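You operate a simulated robot arm through the tools that you are given. There is no shell and no other tool. Be economical: measure what you need, move in short steps, check, and stop when the job is done.

Carry out the task below with a simulated robot arm. There is one attempt and no reset: what you move stays moved.

TASK
On the top of the steel counter, make the cartridge and the offcut change places.

It is judged by the outcome, as a careful person would: the job done as asked, and still so three seconds after it is handed in. It fails if anything else is knocked over, pushed out of place, dropped, spilled or broken.

THE ROBOT
A 6-joint arm with a two-finger parallel gripper, fixed in place. Base frame: the origin is at the foot of the arm, x ahead of it, y to its left, z up; the work surface is at about z = 840. Lengths are in mm, angles in rad, forces in N, time in s.
With the tool pointing down near the work surface it reaches from about 260 to 680 mm from the base axis. Its first joint turns from -1.152 to 1.152 rad. Payload 2.9 kg.
Tool frame: the origin (TCP) lies between the finger pads and is the grasp point; the fingertips stand 30 mm ahead of it; z points along the fingers, y is the line along which they close. The gripper opens to 110 mm. The fingers are 20 mm wide and 10 mm thick; the gripper's body (48 by 112 mm) begins 55 mm behind the TCP.
Orientation is told as [roll, pitch, yaw] about the base's x, y, z axes, in that order, counted from this pose: with the fingers straight down and closing along the base's y, the tool's x points along the base's -x, its y along +y and its z along -z.

THE INTERFACE
- The arm moves only by the tool send_rows. Its argument "rows" is a list of rows, each an object (a shift or turn left out is 0, a gripper value left out holds the last) with "travel": the shift along the tool's x, y, z in units of 30 mm (1.0 is 30 mm), a list of three; "turn": the turn, a rotation vector about the tool's x, y, z in units of 5 degrees (1.0 is 5 degrees), a list of three; "hand": the closure, from 0 (fully open) to 1 (shut). In form: [{"travel": [dx, dy, dz], "turn": [wx, wy, wz], "hand": hand}, ...]. A call has 1 to 20 rows; each row shifts and turns the commanded pose from where the row before left it, along the tool's axes as they then stand. A call with a number of a shift or a turn outside -1 to 1 is refused whole. A row lasts 0.2 s, in which the tool goes at most 50 mm and 0.15 rad; a call with a longer step from one row to the next is refused whole, and so is a gripper value outside its range. A pose out of reach is approached as far as the arm can. The call stops where the force on the tool passes 40 N (or 10 N more than at its start, if that is more) or the arm is blocked; 0.2 s more then pass. The fingers move at their own pace (about 108 mm/s each) and stop on an object; they squeeze with about 36 N. The grip force told is the motor's: it shows also when the fingers shut on nothing. Time passes only in rows, and 0.2 s behind the last, so rows that do not move let the fingers close. It gives the time, the measured TCP pose, the force on the tool (base axes), the opening and the grip force at its end, in the units of the frame above (readings bear some noise), and new pictures: "pictures" is both (left out), scene, wrist or none.
- Cameras (640 x 400 px; columns grow to the right, rows downward): "scene" is fixed at [83.5, 433.5, 1392.2]; the picture's right is [-0.74, -0.67, 0.00], its down [-0.33, 0.37, -0.87] and it looks along [0.58, -0.64, -0.49] (base axes); focal length 348 px, centre (320, 200). "wrist" rides on the gripper at [-36, 0, -57] in the tool frame; the picture's right is [0.00, -1.00, 0.00], its down [0.97, 0.00, -0.24] and it looks along [0.24, 0.00, 0.97] (tool axes); focal length 218 px, centre (320, 200).
- point_at(camera, pixels): for up to 12 pixels [column, row] of the newest picture of that camera ("zoom" is the newest enlarged one), the place [x, y, z] in the base frame of the surface seen there, good to about 3 mm. No time passes.
- close_up(camera, box): a new picture of the part [left, top, right, bottom] of that camera's present view, enlarged. No time passes.
- hand_in(): hands the job in; it is judged then, once.

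Work in short steps. Measure before you move; look again where a grasp or a placing could have gone wrong, and mend it. You have 80 turns and 120 pictures in all, the two below and enlarged ones among them. Open the gripper and draw the arm clear of the work before you hand the job in, unless the task says otherwise; then end with one line.

The tools are called after ">>>" as name(argument=value, ...) on one line, values as JSON. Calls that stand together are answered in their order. send_rows: Moves the arm, as the interface text tells. Its arguments: {"type":"object","properties":{"rows":{"type":"array","items":{"type":"object","properties":{"travel":{"type":"array","items":{"type":"number"}},"turn":{"type":"array","items":{"type":"number"}},"hand":{"type":"number"}}}},"pictures":{"type":"string","enum":["both","scene","wrist","none"]}},"required":["rows"]} The other tools are called the same way: point_at (camera, pixels) gives the place of the surface under pixels of a picture; close_up (camera, box) takes an enlarged picture of a part of a camera's view; hand_in () hands the job in.

At the start:

```text
t: 0.0
ee_pos: [480.7, 109.6, 1070.8]
orientation: [0.0, -0.001, 0.0]
contact_force: [0.3, -0.8, 0.0]
width: 110.0
grip_force: 0.1
```

scene: 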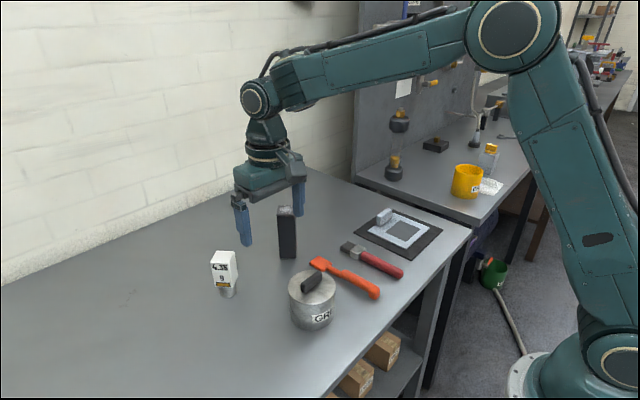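
wrist: 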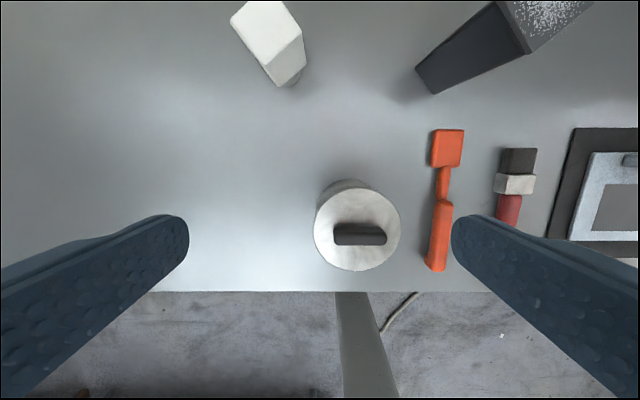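

The scene shows a white labelled body (225,270), a dark upright block (287,232), a tin with a dark piece on it (312,295), and a frame with a small grey piece (385,216). I'll enlarge to identify the cartridge and the offcut.

>>> close_up(camera="scene", box=[190, 190, 350, 340])

>>> close_up(camera="scene", box=[300, 190, 460, 300])

>>> close_up(camera="scene", box=[360, 80, 540, 210])

```text
2.67 times, centred on (270, 265) of scene
```

zoom: 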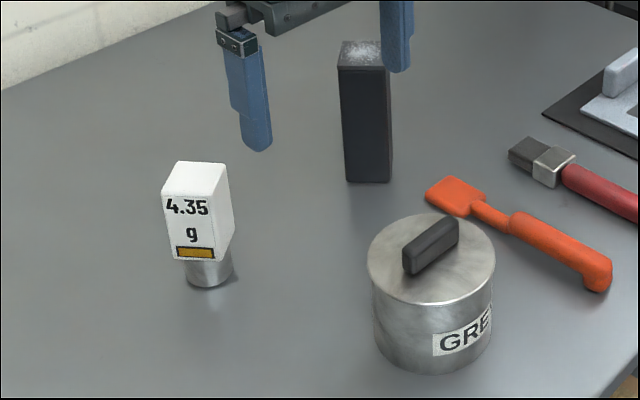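

```text
3.64 times, centred on (380, 245) of scene
```

zoom: 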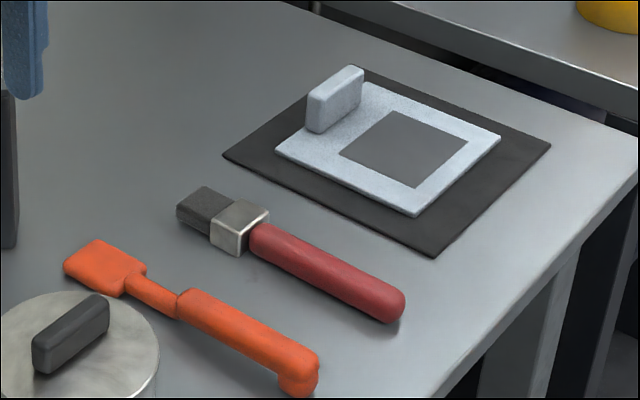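

```text
3.08 times, centred on (450, 145) of scene
```

zoom: 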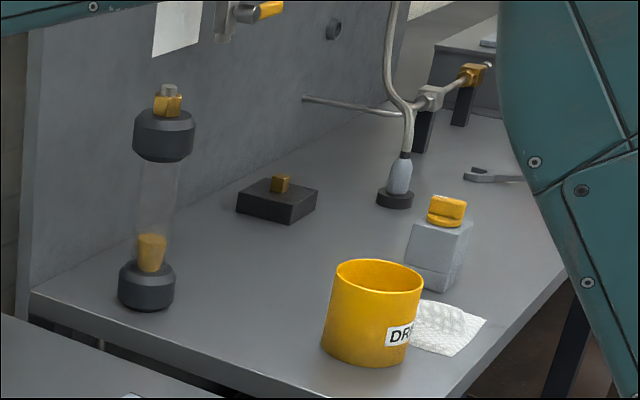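

The cartridge is the white labelled body on a metal neck; the offcut is the dark upright bar with a speckled top. I'll measure both closely.

>>> close_up(camera="wrist", box=[400, 0, 600, 125])

>>> point_at(camera="scene", pixels=[[212, 261], [232, 264], [239, 256], [222, 251], [226, 293], [219, 285], [235, 252], [214, 252]])

>>> point_at(camera="wrist", pixels=[[232, 20], [263, 5], [300, 40], [277, 83], [296, 80], [418, 70], [434, 92], [528, 52], [500, 4], [560, 20], [355, 235], [440, 150]])

```text
3.20 times, centred on (500, 62) of wrist
```

zoom: 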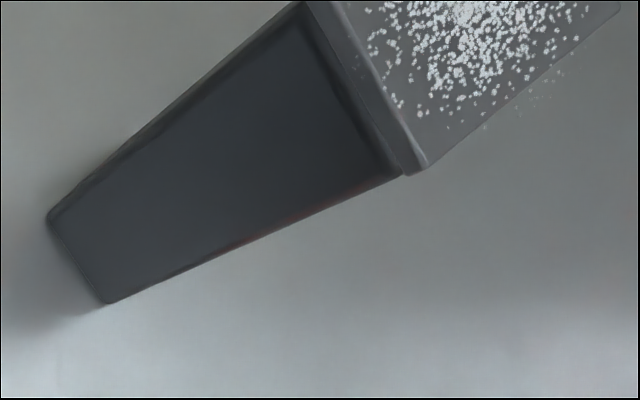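

```text
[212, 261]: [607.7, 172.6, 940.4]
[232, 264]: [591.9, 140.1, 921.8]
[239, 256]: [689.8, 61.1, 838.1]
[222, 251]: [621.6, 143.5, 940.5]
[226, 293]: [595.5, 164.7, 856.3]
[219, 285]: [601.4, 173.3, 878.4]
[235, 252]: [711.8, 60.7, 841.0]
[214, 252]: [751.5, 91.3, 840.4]
```

```text
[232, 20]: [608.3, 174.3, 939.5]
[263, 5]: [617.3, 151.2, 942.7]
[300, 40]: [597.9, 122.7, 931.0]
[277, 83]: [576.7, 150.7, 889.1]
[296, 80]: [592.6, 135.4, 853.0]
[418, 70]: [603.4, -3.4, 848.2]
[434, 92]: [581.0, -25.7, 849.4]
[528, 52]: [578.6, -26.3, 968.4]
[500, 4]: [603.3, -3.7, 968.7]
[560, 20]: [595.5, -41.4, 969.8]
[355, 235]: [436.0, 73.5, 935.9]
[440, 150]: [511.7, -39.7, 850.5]
```

I'll move ahead about 110 mm and left-right centre, staying high, to see both tops from above.

>>> send_rows(rows=[{"travel": [-0.9, -0.4, -0.5]}, {"travel": [-0.9, -0.4, -0.5]}, {"travel": [-0.9, -0.4, -0.5]}, {"travel": [-0.9, -0.4, 0]}, {}])

```text
t: 1.2
ee_pos: [589.0, 60.9, 1116.8]
orientation: [0.0, -0.001, -0.001]
contact_force: [-0.6, 0.6, -0.3]
width: 110.0
grip_force: 0.1
```

scene: 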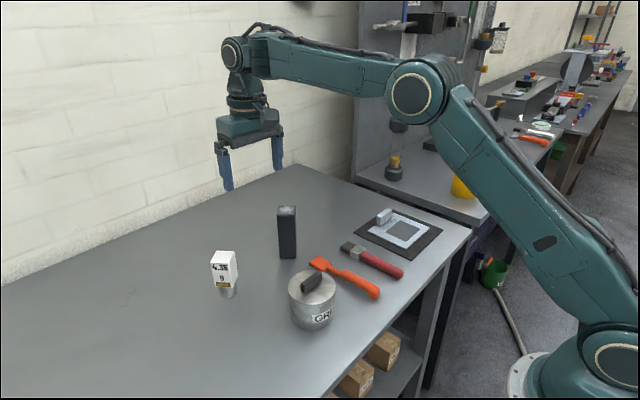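
wrist: 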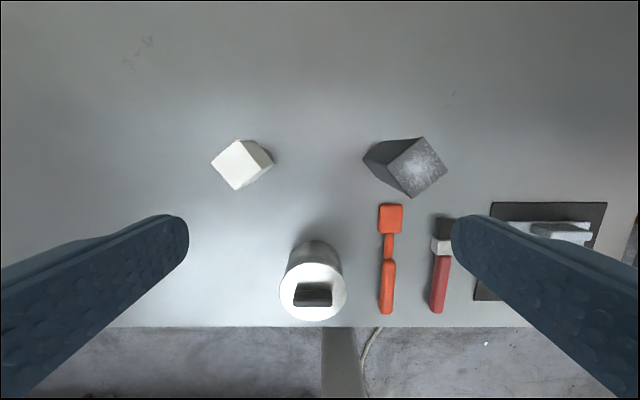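

>>> close_up(camera="wrist", box=[190, 110, 470, 220])

>>> point_at(camera="wrist", pixels=[[239, 142], [213, 162], [235, 188], [261, 167], [272, 162], [235, 165], [423, 139], [388, 162], [412, 196], [446, 170], [417, 167], [366, 159]])

```text
2.29 times, centred on (330, 165) of wrist
```

zoom: 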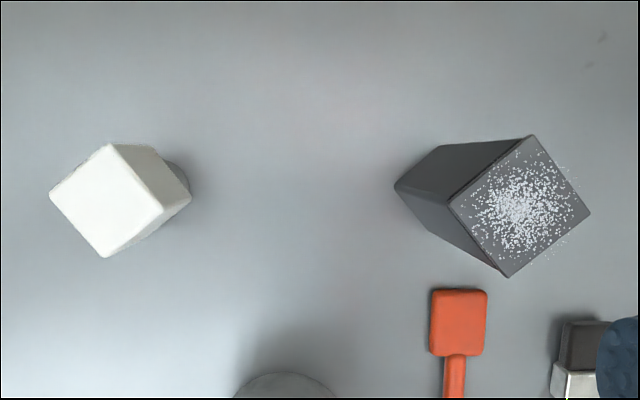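

```text
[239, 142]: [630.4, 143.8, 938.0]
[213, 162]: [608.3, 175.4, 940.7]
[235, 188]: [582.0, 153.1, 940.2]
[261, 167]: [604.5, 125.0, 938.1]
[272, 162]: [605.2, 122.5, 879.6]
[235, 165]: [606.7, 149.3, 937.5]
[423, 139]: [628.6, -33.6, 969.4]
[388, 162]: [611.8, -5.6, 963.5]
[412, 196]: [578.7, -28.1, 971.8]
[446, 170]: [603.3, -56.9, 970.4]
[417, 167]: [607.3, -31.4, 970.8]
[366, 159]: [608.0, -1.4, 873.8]
```

Both bodies stand turned about 40°: offcut top centre ≈ (603.5, -30.6, 970), cartridge ≈ (606.3, 149.3, 940). I go above the offcut, turn the tool 40.5°, and check before descending.

>>> send_rows(rows=[{"travel": [-0.12, -0.76, 0.6]}, {"travel": [-0.12, -0.76, 0.6]}, {"travel": [-0.12, -0.76, 0.6]}, {"travel": [-0.12, -0.77, 0.6]}, {"turn": [0, 0, -0.9]}, {"turn": [0, 0, -0.9]}, {"turn": [0, 0, -0.9]}, {"turn": [0, 0, -0.9]}, {"turn": [0, 0, -0.9]}, {"turn": [0, 0, -0.9]}, {"turn": [0, 0, -0.9]}, {"turn": [0, 0, -0.9]}, {"turn": [0, 0, -0.9]}, {}])

```text
t: 4.2
ee_pos: [603.9, -30.4, 1045.3]
orientation: [0.0, 0.0, 0.709]
contact_force: [0.1, -0.2, 0.0]
width: 109.8
grip_force: 0.2
```

scene: 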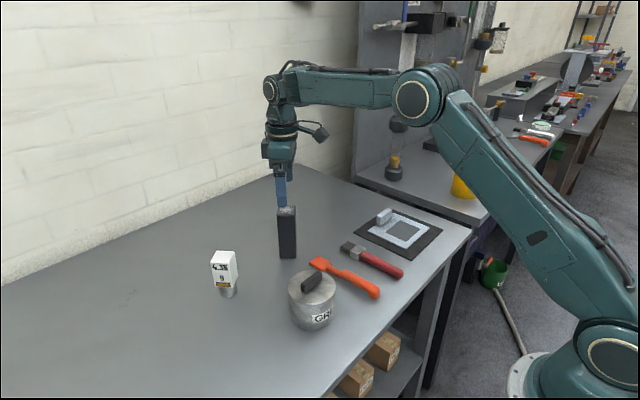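
wrist: 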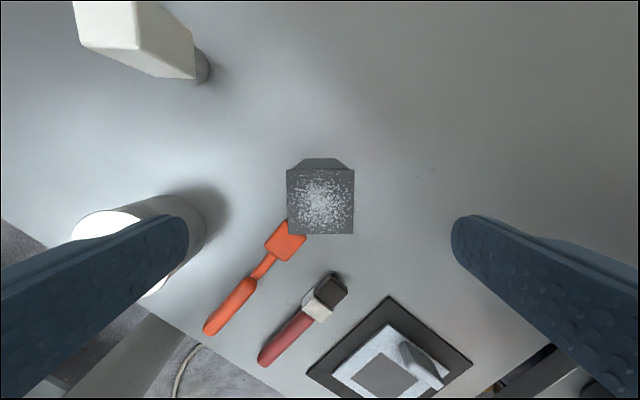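

The offcut (320,200) is squared up and centred between the fingers. I descend to TCP z≈932 and close.

>>> send_rows(rows=[{"travel": [0, 0, 0.75]}, {"travel": [0, 0, 0.75]}, {"travel": [0, 0, 0.75]}, {"travel": [0, 0, 0.75]}, {"travel": [0, 0, 0.75]}, {}, {"hand": 0.4}, {"hand": 0.55}, {"hand": 1}, {"hand": 1}, {"hand": 1}])

```text
t: 6.6
ee_pos: [604.0, -31.1, 932.5]
orientation: [0.0, -0.002, 0.707]
contact_force: [0.0, -0.7, 0.6]
width: 41.8
grip_force: 36.1
```

scene: 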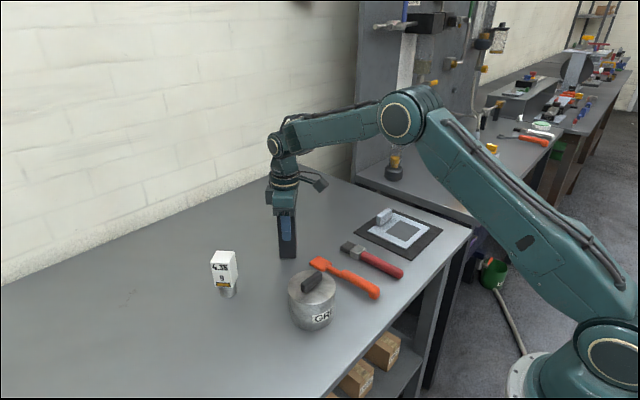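
wrist: 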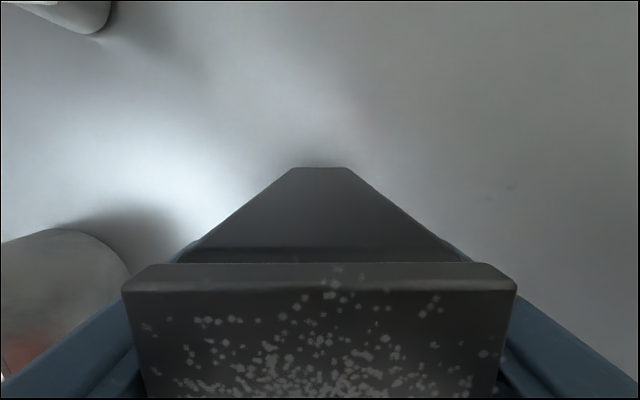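

Grip holds at 41.8 mm. I lift straight up about 125 mm.

>>> send_rows(rows=[{"travel": [0, 0, -0.3]}, {"travel": [0, 0, -0.5]}, {"travel": [0, 0, -0.7]}, {"travel": [0, 0, -0.7]}, {"travel": [0, 0, -0.7]}, {"travel": [0, 0, -0.7]}, {"travel": [0, 0, -0.6]}, {}])

```text
t: 8.4
ee_pos: [604.8, -29.5, 1058.9]
orientation: [0.0, 0.0, 0.705]
contact_force: [0.0, 0.0, -3.4]
width: 42.1
grip_force: 36.0
```

scene: 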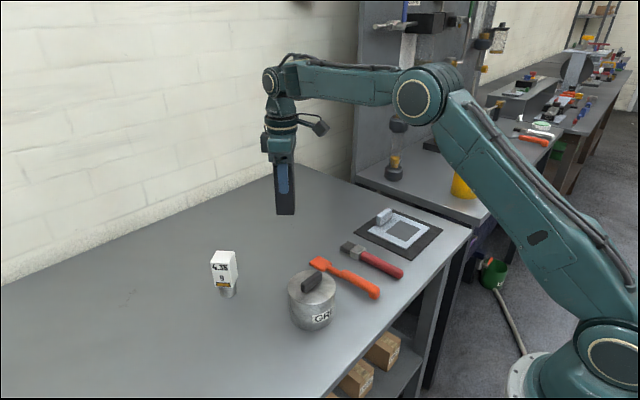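
wrist: 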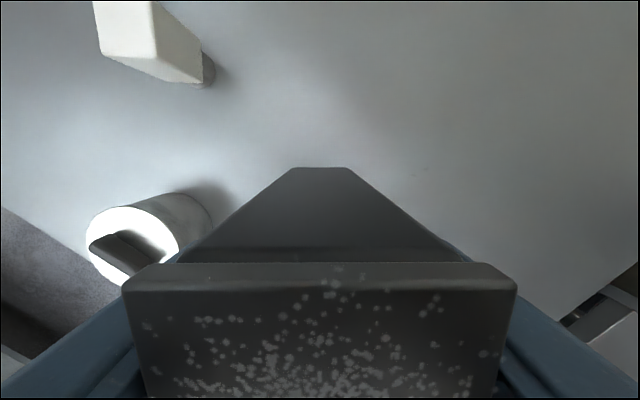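

The offcut hangs level, 27 mm above the cartridge's top. I carry it to a free spot near (540, 250).

>>> send_rows(rows=[{"travel": [-0.202, 0.385, 0]}, {"travel": [-0.404, 0.771, 0]}, {"travel": [-0.404, 0.771, 0]}, {"travel": [-0.404, 0.771, 0]}, {"travel": [-0.404, 0.771, 0]}, {"travel": [-0.404, 0.771, 0]}, {"travel": [-0.404, 0.771, 0]}, {"travel": [-0.404, 0.771, 0]}, {"travel": [-0.404, 0.771, 0]}, {"travel": [-0.404, 0.771, 0]}, {"travel": [-0.404, 0.771, 0]}, {"travel": [-0.202, 0.385, 0]}, {}])

```text
t: 11.2
ee_pos: [541.0, 247.9, 1058.6]
orientation: [-0.001, 0.0, 0.706]
contact_force: [-0.2, -0.1, -3.9]
width: 41.8
grip_force: 36.2
```

scene: 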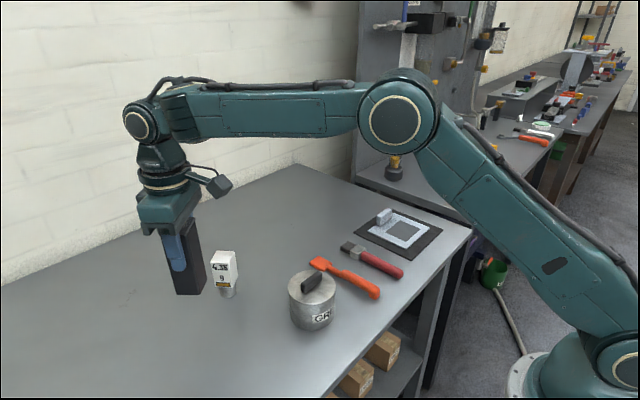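
wrist: 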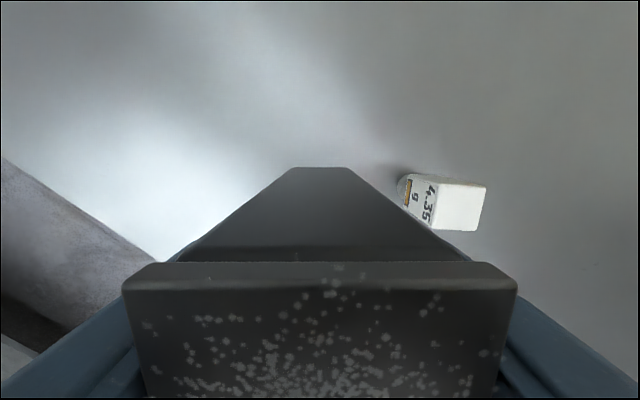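

Over the free spot. I lower it 126 mm to the pick height (932.5), gently at the end.

>>> send_rows(rows=[{"travel": [0, 0, 0.5]}, {"travel": [0, 0, 0.7]}, {"travel": [0, 0, 0.7]}, {"travel": [0, 0, 0.7]}, {"travel": [0, 0, 0.7]}, {"travel": [0, 0, 0.5]}, {"travel": [0, 0, 0.2]}, {"travel": [0, 0, 0.1]}, {"travel": [0, 0, 0.08]}, {}])

```text
t: 13.4
ee_pos: [541.5, 250.3, 932.3]
orientation: [0.001, 0.001, 0.707]
contact_force: [0.1, -0.1, -3.2]
width: 41.9
grip_force: 36.6
```

scene: 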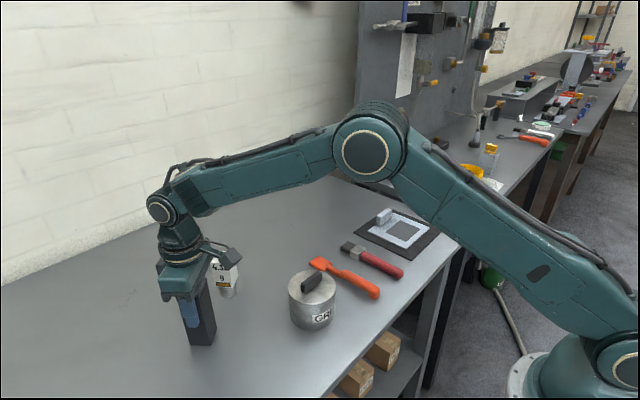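
wrist: 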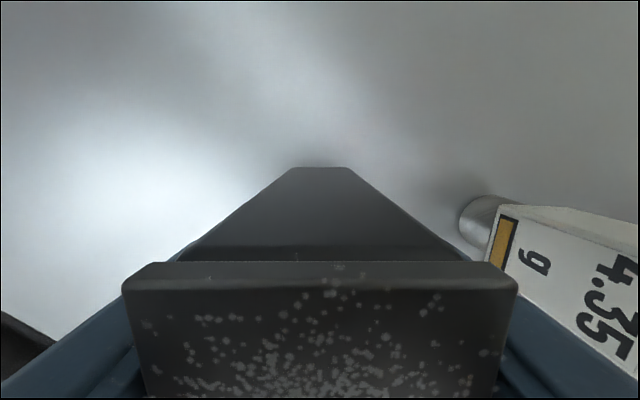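

The tool still carries the ~3.4 N weight, so it isn't quite down; I creep 1.5 mm more.

>>> send_rows(rows=[{"travel": [0, 0, 0.025]}, {"travel": [0, 0, 0.025]}, {}], pictures="none")

```text
t: 14.2
ee_pos: [540.4, 250.0, 932.9]
orientation: [0.0, -0.001, 0.708]
contact_force: [-2.9, 0.0, 10.5]
width: 42.0
grip_force: 36.1
```

It now bears on the counter (+10 N). I open partway and rise clear.

>>> send_rows(rows=[{"hand": 0.5}, {"hand": 0.4}, {"hand": 0.35}, {"travel": [0, 0, -0.4]}, {"travel": [0, 0, -0.8]}, {"travel": [0, 0, -0.9]}, {"travel": [0, 0, -0.9]}, {"travel": [0, 0, -0.9]}, {}])

```text
t: 16.2
ee_pos: [539.2, 249.8, 1047.7]
orientation: [0.001, -0.001, 0.706]
contact_force: [-0.5, -0.8, 0.4]
width: 71.5
grip_force: 0.0
```

scene: 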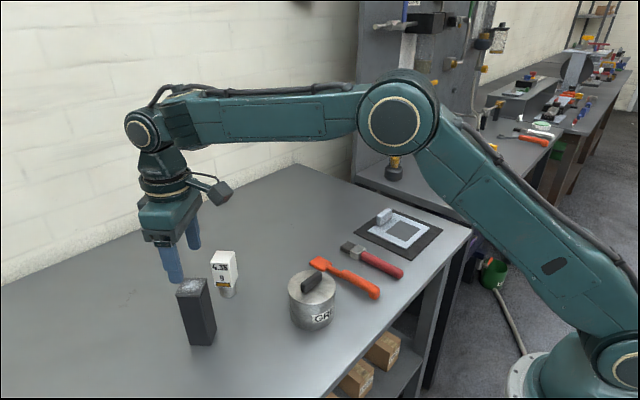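
wrist: 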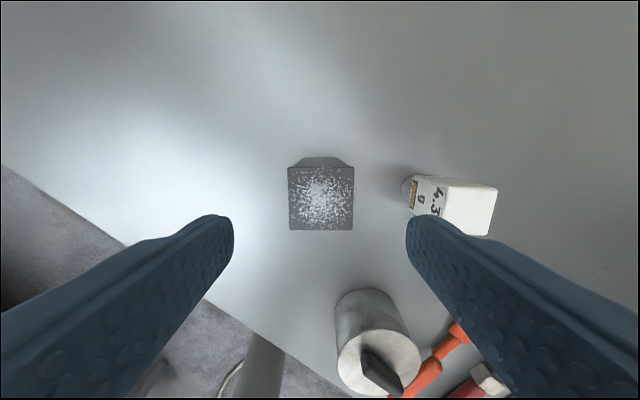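

The offcut stands well. Now I move above the cartridge at (606, 149).

>>> send_rows(rows=[{"travel": [0.08, -0.66, 0]}, {"travel": [0.08, -0.67, 0]}, {"travel": [0.08, -0.67, 0]}, {"travel": [0.08, -0.67, 0]}, {"travel": [0.08, -0.67, 0]}, {"travel": [0.08, -0.66, 0]}, {}, {}])

```text
t: 18.0
ee_pos: [608.0, 148.4, 1049.8]
orientation: [0.0, 0.001, 0.706]
contact_force: [-0.3, 0.3, 0.2]
width: 71.5
grip_force: 0.1
```

scene: 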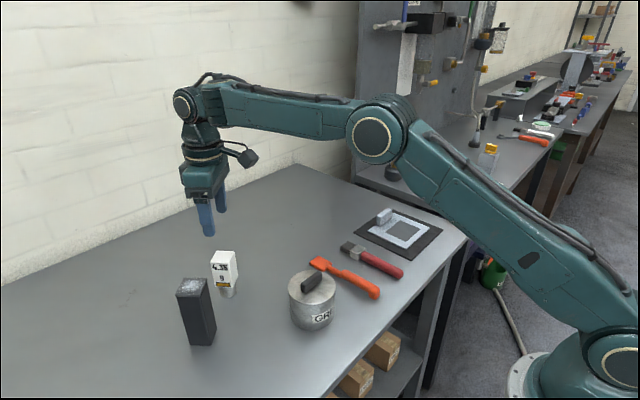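
wrist: 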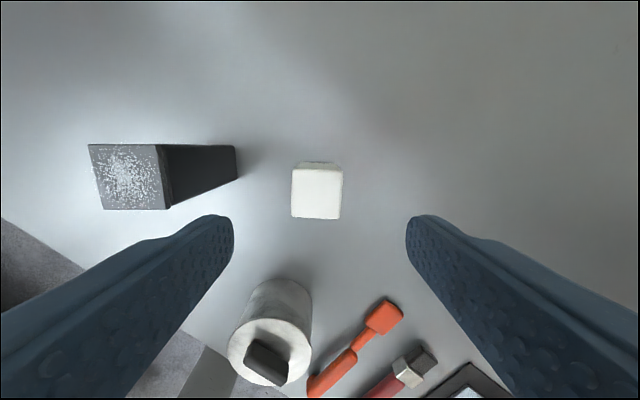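

>>> close_up(camera="wrist", box=[270, 145, 370, 235])

>>> point_at(camera="wrist", pixels=[[293, 172], [341, 172], [293, 215], [338, 216], [317, 195]])

```text
4.44 times, centred on (320, 190) of wrist
```

zoom: 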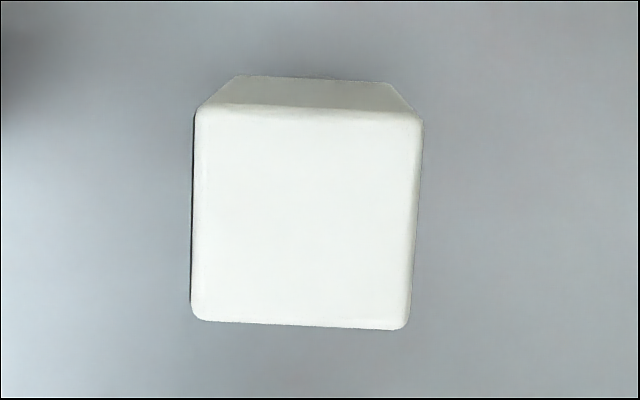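

```text
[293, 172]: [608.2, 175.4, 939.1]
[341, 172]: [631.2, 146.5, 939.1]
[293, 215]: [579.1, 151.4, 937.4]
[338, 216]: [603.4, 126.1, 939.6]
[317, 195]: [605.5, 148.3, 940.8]
```

The cartridge is turned about 3° less than the tool and 2 mm to its +y. I correct that, descend to TCP z≈908 and close.

>>> send_rows(rows=[{"travel": [0.02, 0.08, 0], "turn": [0, 0, 0.56]}, {"travel": [0, 0, 0.75]}, {"travel": [0, 0, 0.8]}, {"travel": [0, 0, 0.8]}, {"travel": [0, 0, 0.8]}, {"travel": [0, 0, 0.8]}, {"travel": [0, 0, 0.76]}, {}, {"hand": 0.5}, {"hand": 0.6}, {"hand": 1}, {"hand": 1}, {"hand": 1}])

```text
t: 20.8
ee_pos: [605.6, 150.2, 907.6]
orientation: [-0.001, 0.0, 0.657]
contact_force: [-0.8, -0.3, -0.3]
width: 39.5
grip_force: 36.0
```

scene: 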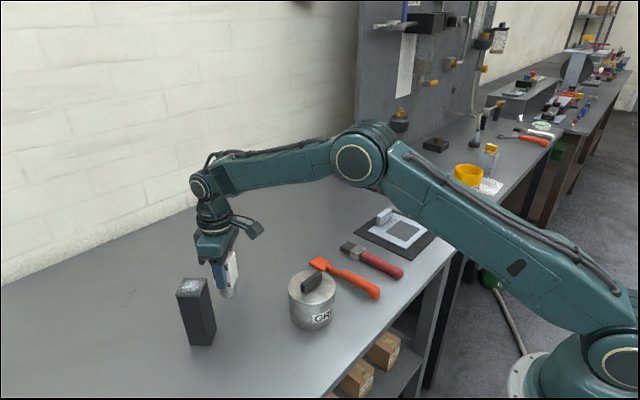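
wrist: 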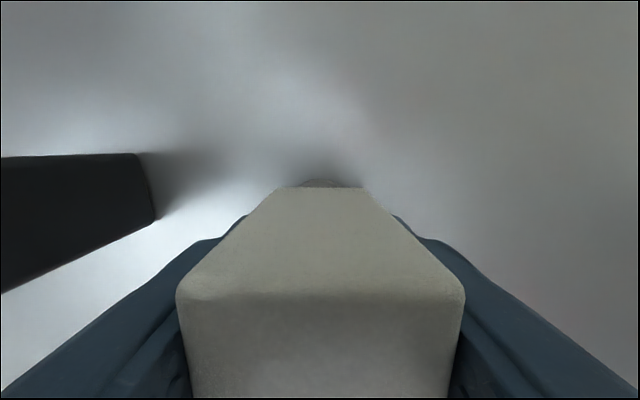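

Gripped at 39.5 mm. I lift 60 mm, check it hangs whole, on the way to the offcut's old place.

>>> send_rows(rows=[{"travel": [0, 0, -0.3]}, {"travel": [0, 0, -0.6]}, {"travel": [0, 0, -0.6]}, {"travel": [0, 0, -0.5]}, {}])

```text
t: 22.0
ee_pos: [605.5, 151.3, 967.4]
orientation: [-0.001, -0.001, 0.657]
contact_force: [-0.1, 0.3, -1.5]
width: 39.9
grip_force: 35.6
```

scene: 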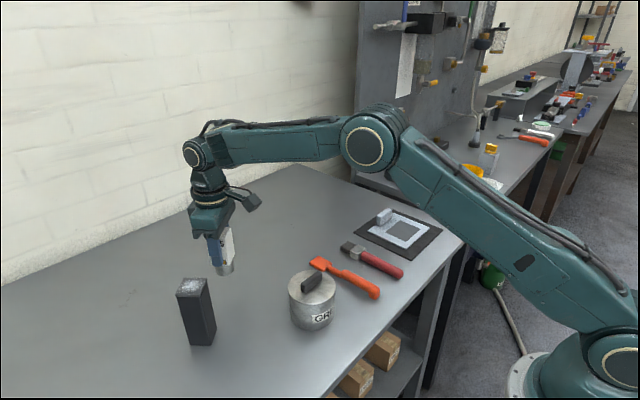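
wrist: 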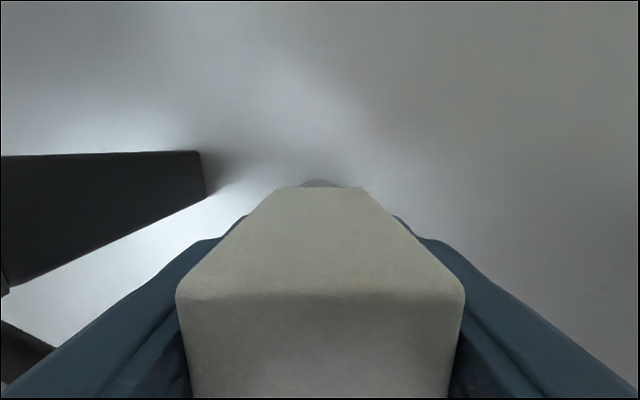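

It came up whole, neck included. I carry it to (603.5, -30.6).

>>> send_rows(rows=[{"travel": [0.233, -0.296, 0]}, {"travel": [0.467, -0.591, 0]}, {"travel": [0.467, -0.591, 0]}, {"travel": [0.467, -0.591, 0]}, {"travel": [0.467, -0.591, 0]}, {"travel": [0.467, -0.591, 0]}, {"travel": [0.467, -0.591, 0]}, {"travel": [0.467, -0.591, 0]}, {"travel": [0.235, -0.297, 0]}, {}, {}], pictures="scene")

```text
t: 24.4
ee_pos: [605.3, -30.5, 965.2]
orientation: [0.001, 0.001, 0.658]
contact_force: [0.4, -0.8, -1.8]
width: 39.6
grip_force: 36.0
```

scene: 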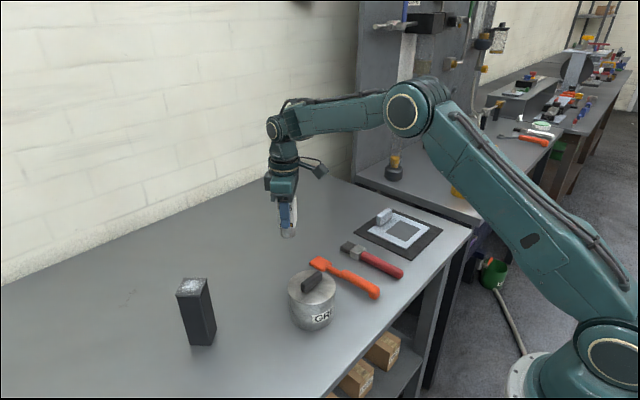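

Over the place. I lower 58 mm, then creep to contact.

>>> send_rows(rows=[{"travel": [0, 0, 0.5]}, {"travel": [0, 0, 0.6]}, {"travel": [0, 0, 0.5]}, {"travel": [0, 0, 0.25]}, {"travel": [0, 0, 0.08]}, {"travel": [0, 0, 0.05]}, {"travel": [0, 0, 0.03]}, {}], pictures="scene")

```text
t: 26.2
ee_pos: [602.8, -30.9, 907.0]
orientation: [-0.001, 0.001, 0.658]
contact_force: [-0.1, -0.2, 0.7]
width: 39.7
grip_force: 35.6
```

scene: 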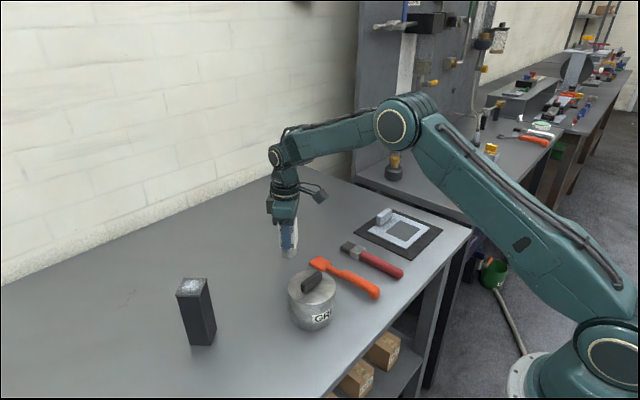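

Load has gone from -1.6 to +0.7 N, so it is touching. One small creep more, then release and rise.

>>> send_rows(rows=[{"travel": [0, 0, 0.015]}, {"hand": 0.55}, {"hand": 0.45}, {"hand": 0.35}, {"hand": 0.35}, {"travel": [0, 0, -0.3]}, {"travel": [0, 0, -0.8]}, {"travel": [0, 0, -0.9]}, {"travel": [0, 0, -0.9]}, {"travel": [0, 0, -0.9]}, {"travel": [0, 0, -0.9]}, {}])

```text
t: 28.8
ee_pos: [602.8, -29.9, 1048.4]
orientation: [0.0, 0.001, 0.659]
contact_force: [-0.2, 0.8, -0.8]
width: 71.5
grip_force: 0.1
```

scene: 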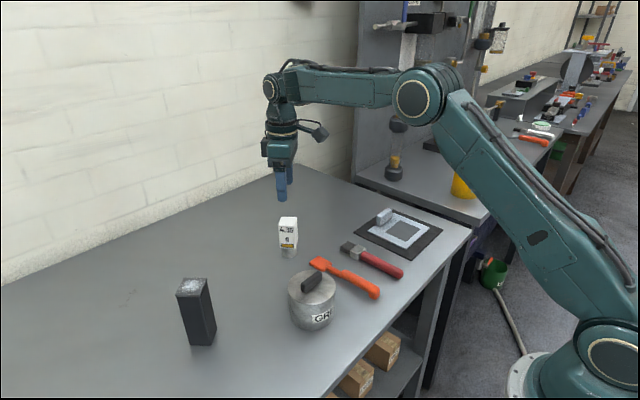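
wrist: 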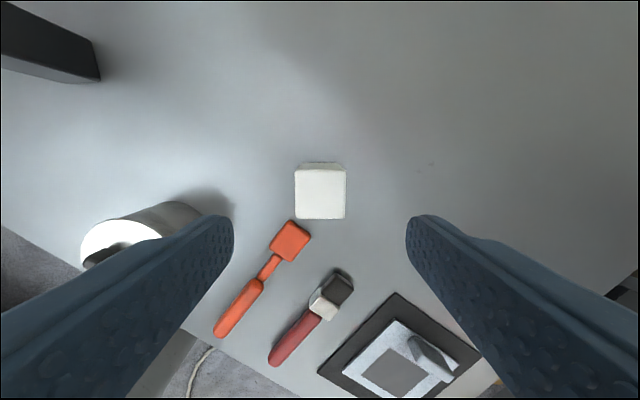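

The cartridge stands upright at the offcut's old spot. Back to above the offcut at (540.5, 250), with the 2.8° turn restored.

>>> send_rows(rows=[{"turn": [0, 0, -0.56]}, {"travel": [-0.374, 0.705, 0]}, {"travel": [-0.374, 0.705, 0]}, {"travel": [-0.374, 0.705, 0]}, {"travel": [-0.374, 0.705, 0]}, {"travel": [-0.374, 0.705, 0]}, {"travel": [-0.374, 0.705, 0]}, {"travel": [-0.374, 0.705, 0]}, {"travel": [-0.374, 0.705, 0]}, {"travel": [-0.374, 0.705, 0]}, {"travel": [-0.374, 0.705, 0]}, {"travel": [-0.374, 0.705, 0]}, {"travel": [-0.374, 0.705, 0]}, {}, {}])

```text
t: 32.0
ee_pos: [541.9, 249.1, 1046.1]
orientation: [-0.001, -0.001, 0.705]
contact_force: [-0.4, -1.2, -0.3]
width: 71.4
grip_force: 0.0
```

scene: 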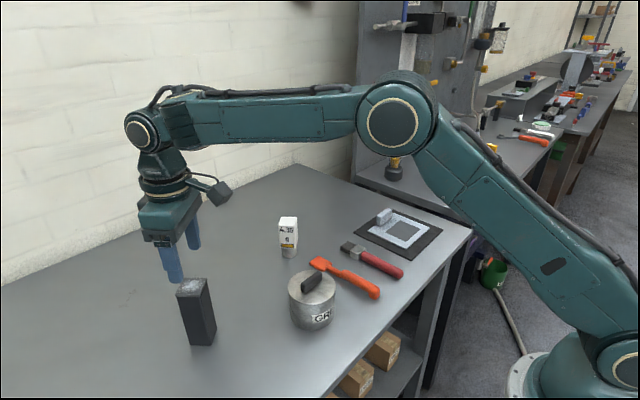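
wrist: 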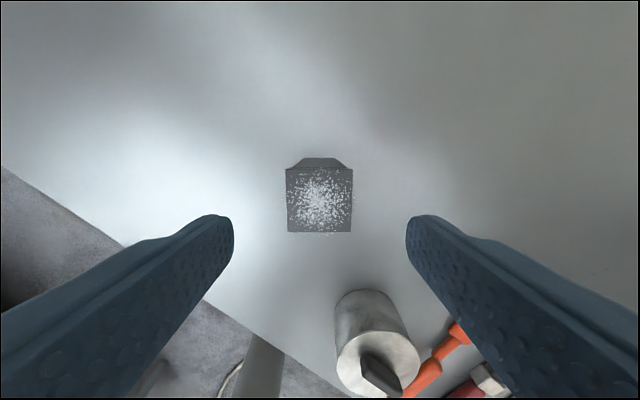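

Aligned and centred on the offcut (320,200). I descend 113 mm, close, and lift 50 mm.

>>> send_rows(rows=[{"travel": [0, 0, 0.75]}, {"travel": [0, 0, 0.75]}, {"travel": [0, 0, 0.75]}, {"travel": [0, 0, 0.75]}, {"travel": [0, 0, 0.75]}, {}, {"hand": 0.5}, {"hand": 0.6}, {"hand": 1}, {"hand": 1}, {"hand": 1}, {"travel": [0, 0, -0.3]}, {"travel": [0, 0, -0.6]}, {"travel": [0, 0, -0.6]}, {"travel": [0, 0, -0.2]}, {}])

```text
t: 35.4
ee_pos: [540.5, 248.5, 985.8]
orientation: [0.0, 0.0, 0.707]
contact_force: [-0.6, 0.0, -3.5]
width: 42.0
grip_force: 36.4
```

scene: 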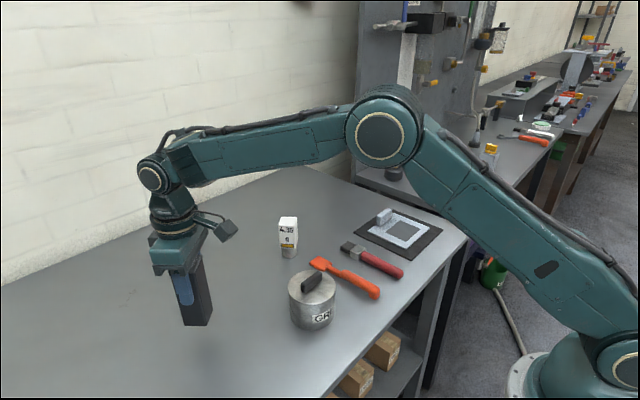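
wrist: 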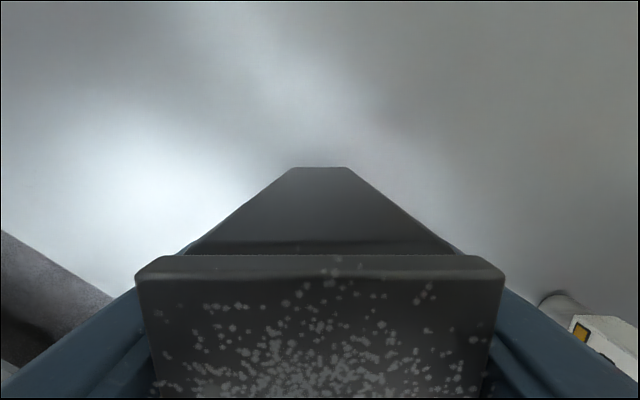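

Firmly held. I carry it to the cartridge's old place (606, 149.7).

>>> send_rows(rows=[{"travel": [0.037, -0.28, 0]}, {"travel": [0.074, -0.561, 0]}, {"travel": [0.074, -0.561, 0]}, {"travel": [0.074, -0.561, 0]}, {"travel": [0.074, -0.561, 0]}, {"travel": [0.074, -0.561, 0]}, {"travel": [0.074, -0.561, 0]}, {"travel": [0.037, -0.281, 0]}, {}, {}], pictures="none")

```text
t: 37.6
ee_pos: [606.1, 149.4, 986.0]
orientation: [-0.001, -0.001, 0.706]
contact_force: [0.6, 0.0, -3.6]
width: 41.9
grip_force: 35.6
```

On target. I lower 52 mm and creep to contact.

>>> send_rows(rows=[{"travel": [0, 0, 0.4]}, {"travel": [0, 0, 0.6]}, {"travel": [0, 0, 0.4]}, {"travel": [0, 0, 0.2]}, {"travel": [0, 0, 0.08]}, {"travel": [0, 0, 0.03]}, {}], pictures="scene")

```text
t: 39.2
ee_pos: [606.3, 149.7, 933.6]
orientation: [0.0, 0.0, 0.707]
contact_force: [-0.8, -0.6, -3.9]
width: 42.0
grip_force: 35.6
```

scene: 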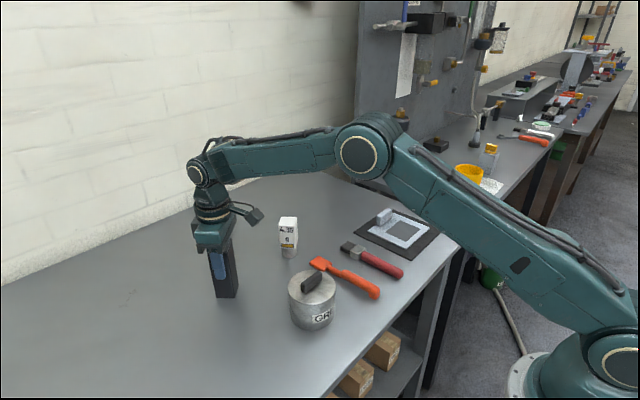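

Still carried; creep another 0.6 mm at a time.

>>> send_rows(rows=[{"travel": [0, 0, 0.02]}, {}], pictures="none")

>>> send_rows(rows=[{"travel": [0, 0, 0.02]}, {}], pictures="none")

```text
t: 39.8
ee_pos: [605.4, 151.0, 935.5]
orientation: [0.0, 0.001, 0.707]
contact_force: [0.6, -0.4, -2.7]
width: 41.7
grip_force: 36.0
```

```text
t: 40.4
ee_pos: [605.4, 150.2, 933.5]
orientation: [0.0, 0.0, 0.707]
contact_force: [-3.3, 0.9, 5.6]
width: 41.8
grip_force: 35.8
```

Contact (+5.6 N). I release and rise well clear, backing toward the base.

>>> send_rows(rows=[{"hand": 0.55}, {"hand": 0.45}, {"hand": 0.35}, {"hand": 0.35}, {"travel": [0, 0, -0.3]}, {"travel": [0, 0, -0.8]}, {"travel": [0, 0, -0.9]}, {"travel": [0, 0, -0.9]}, {"travel": [0, 0, -0.9]}, {"travel": [0, 0, -0.9]}, {"hand": 0}, {}])

```text
t: 43.0
ee_pos: [606.3, 150.9, 1074.1]
orientation: [0.0, 0.0, 0.709]
contact_force: [-1.5, 0.2, -0.4]
width: 110.0
grip_force: 0.0
```

scene: 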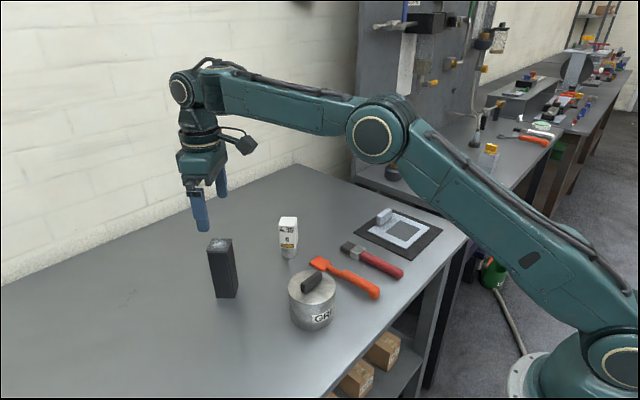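
wrist: 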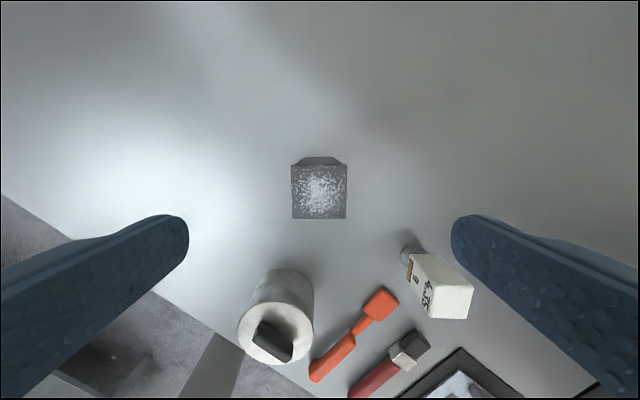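

Both stand upright in swapped places and nothing else has moved. I back the arm up and away.

>>> send_rows(rows=[{"travel": [0, 0, -0.9]}, {"travel": [0.5, 0.43, -0.3]}, {"travel": [0.6, 0.5, 0]}, {"travel": [0.6, 0.5, 0]}, {"travel": [0.6, 0.5, 0]}, {"travel": [0.6, 0.5, 0]}, {}, {}], pictures="scene")

```text
t: 44.8
ee_pos: [492.4, 149.2, 1110.6]
orientation: [0.0, 0.0, 0.707]
contact_force: [0.0, -0.1, -0.5]
width: 109.8
grip_force: 0.1
```

scene: 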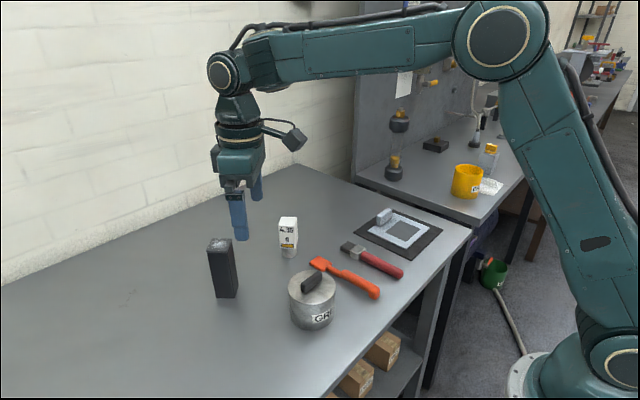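

>>> hand_in()

```text
The job is handed in.
```

The cartridge (the white labelled body) and the offcut (the dark upright bar) have changed places, both standing upright. Nothing else on the counter looked moved, and the arm is open and clear.
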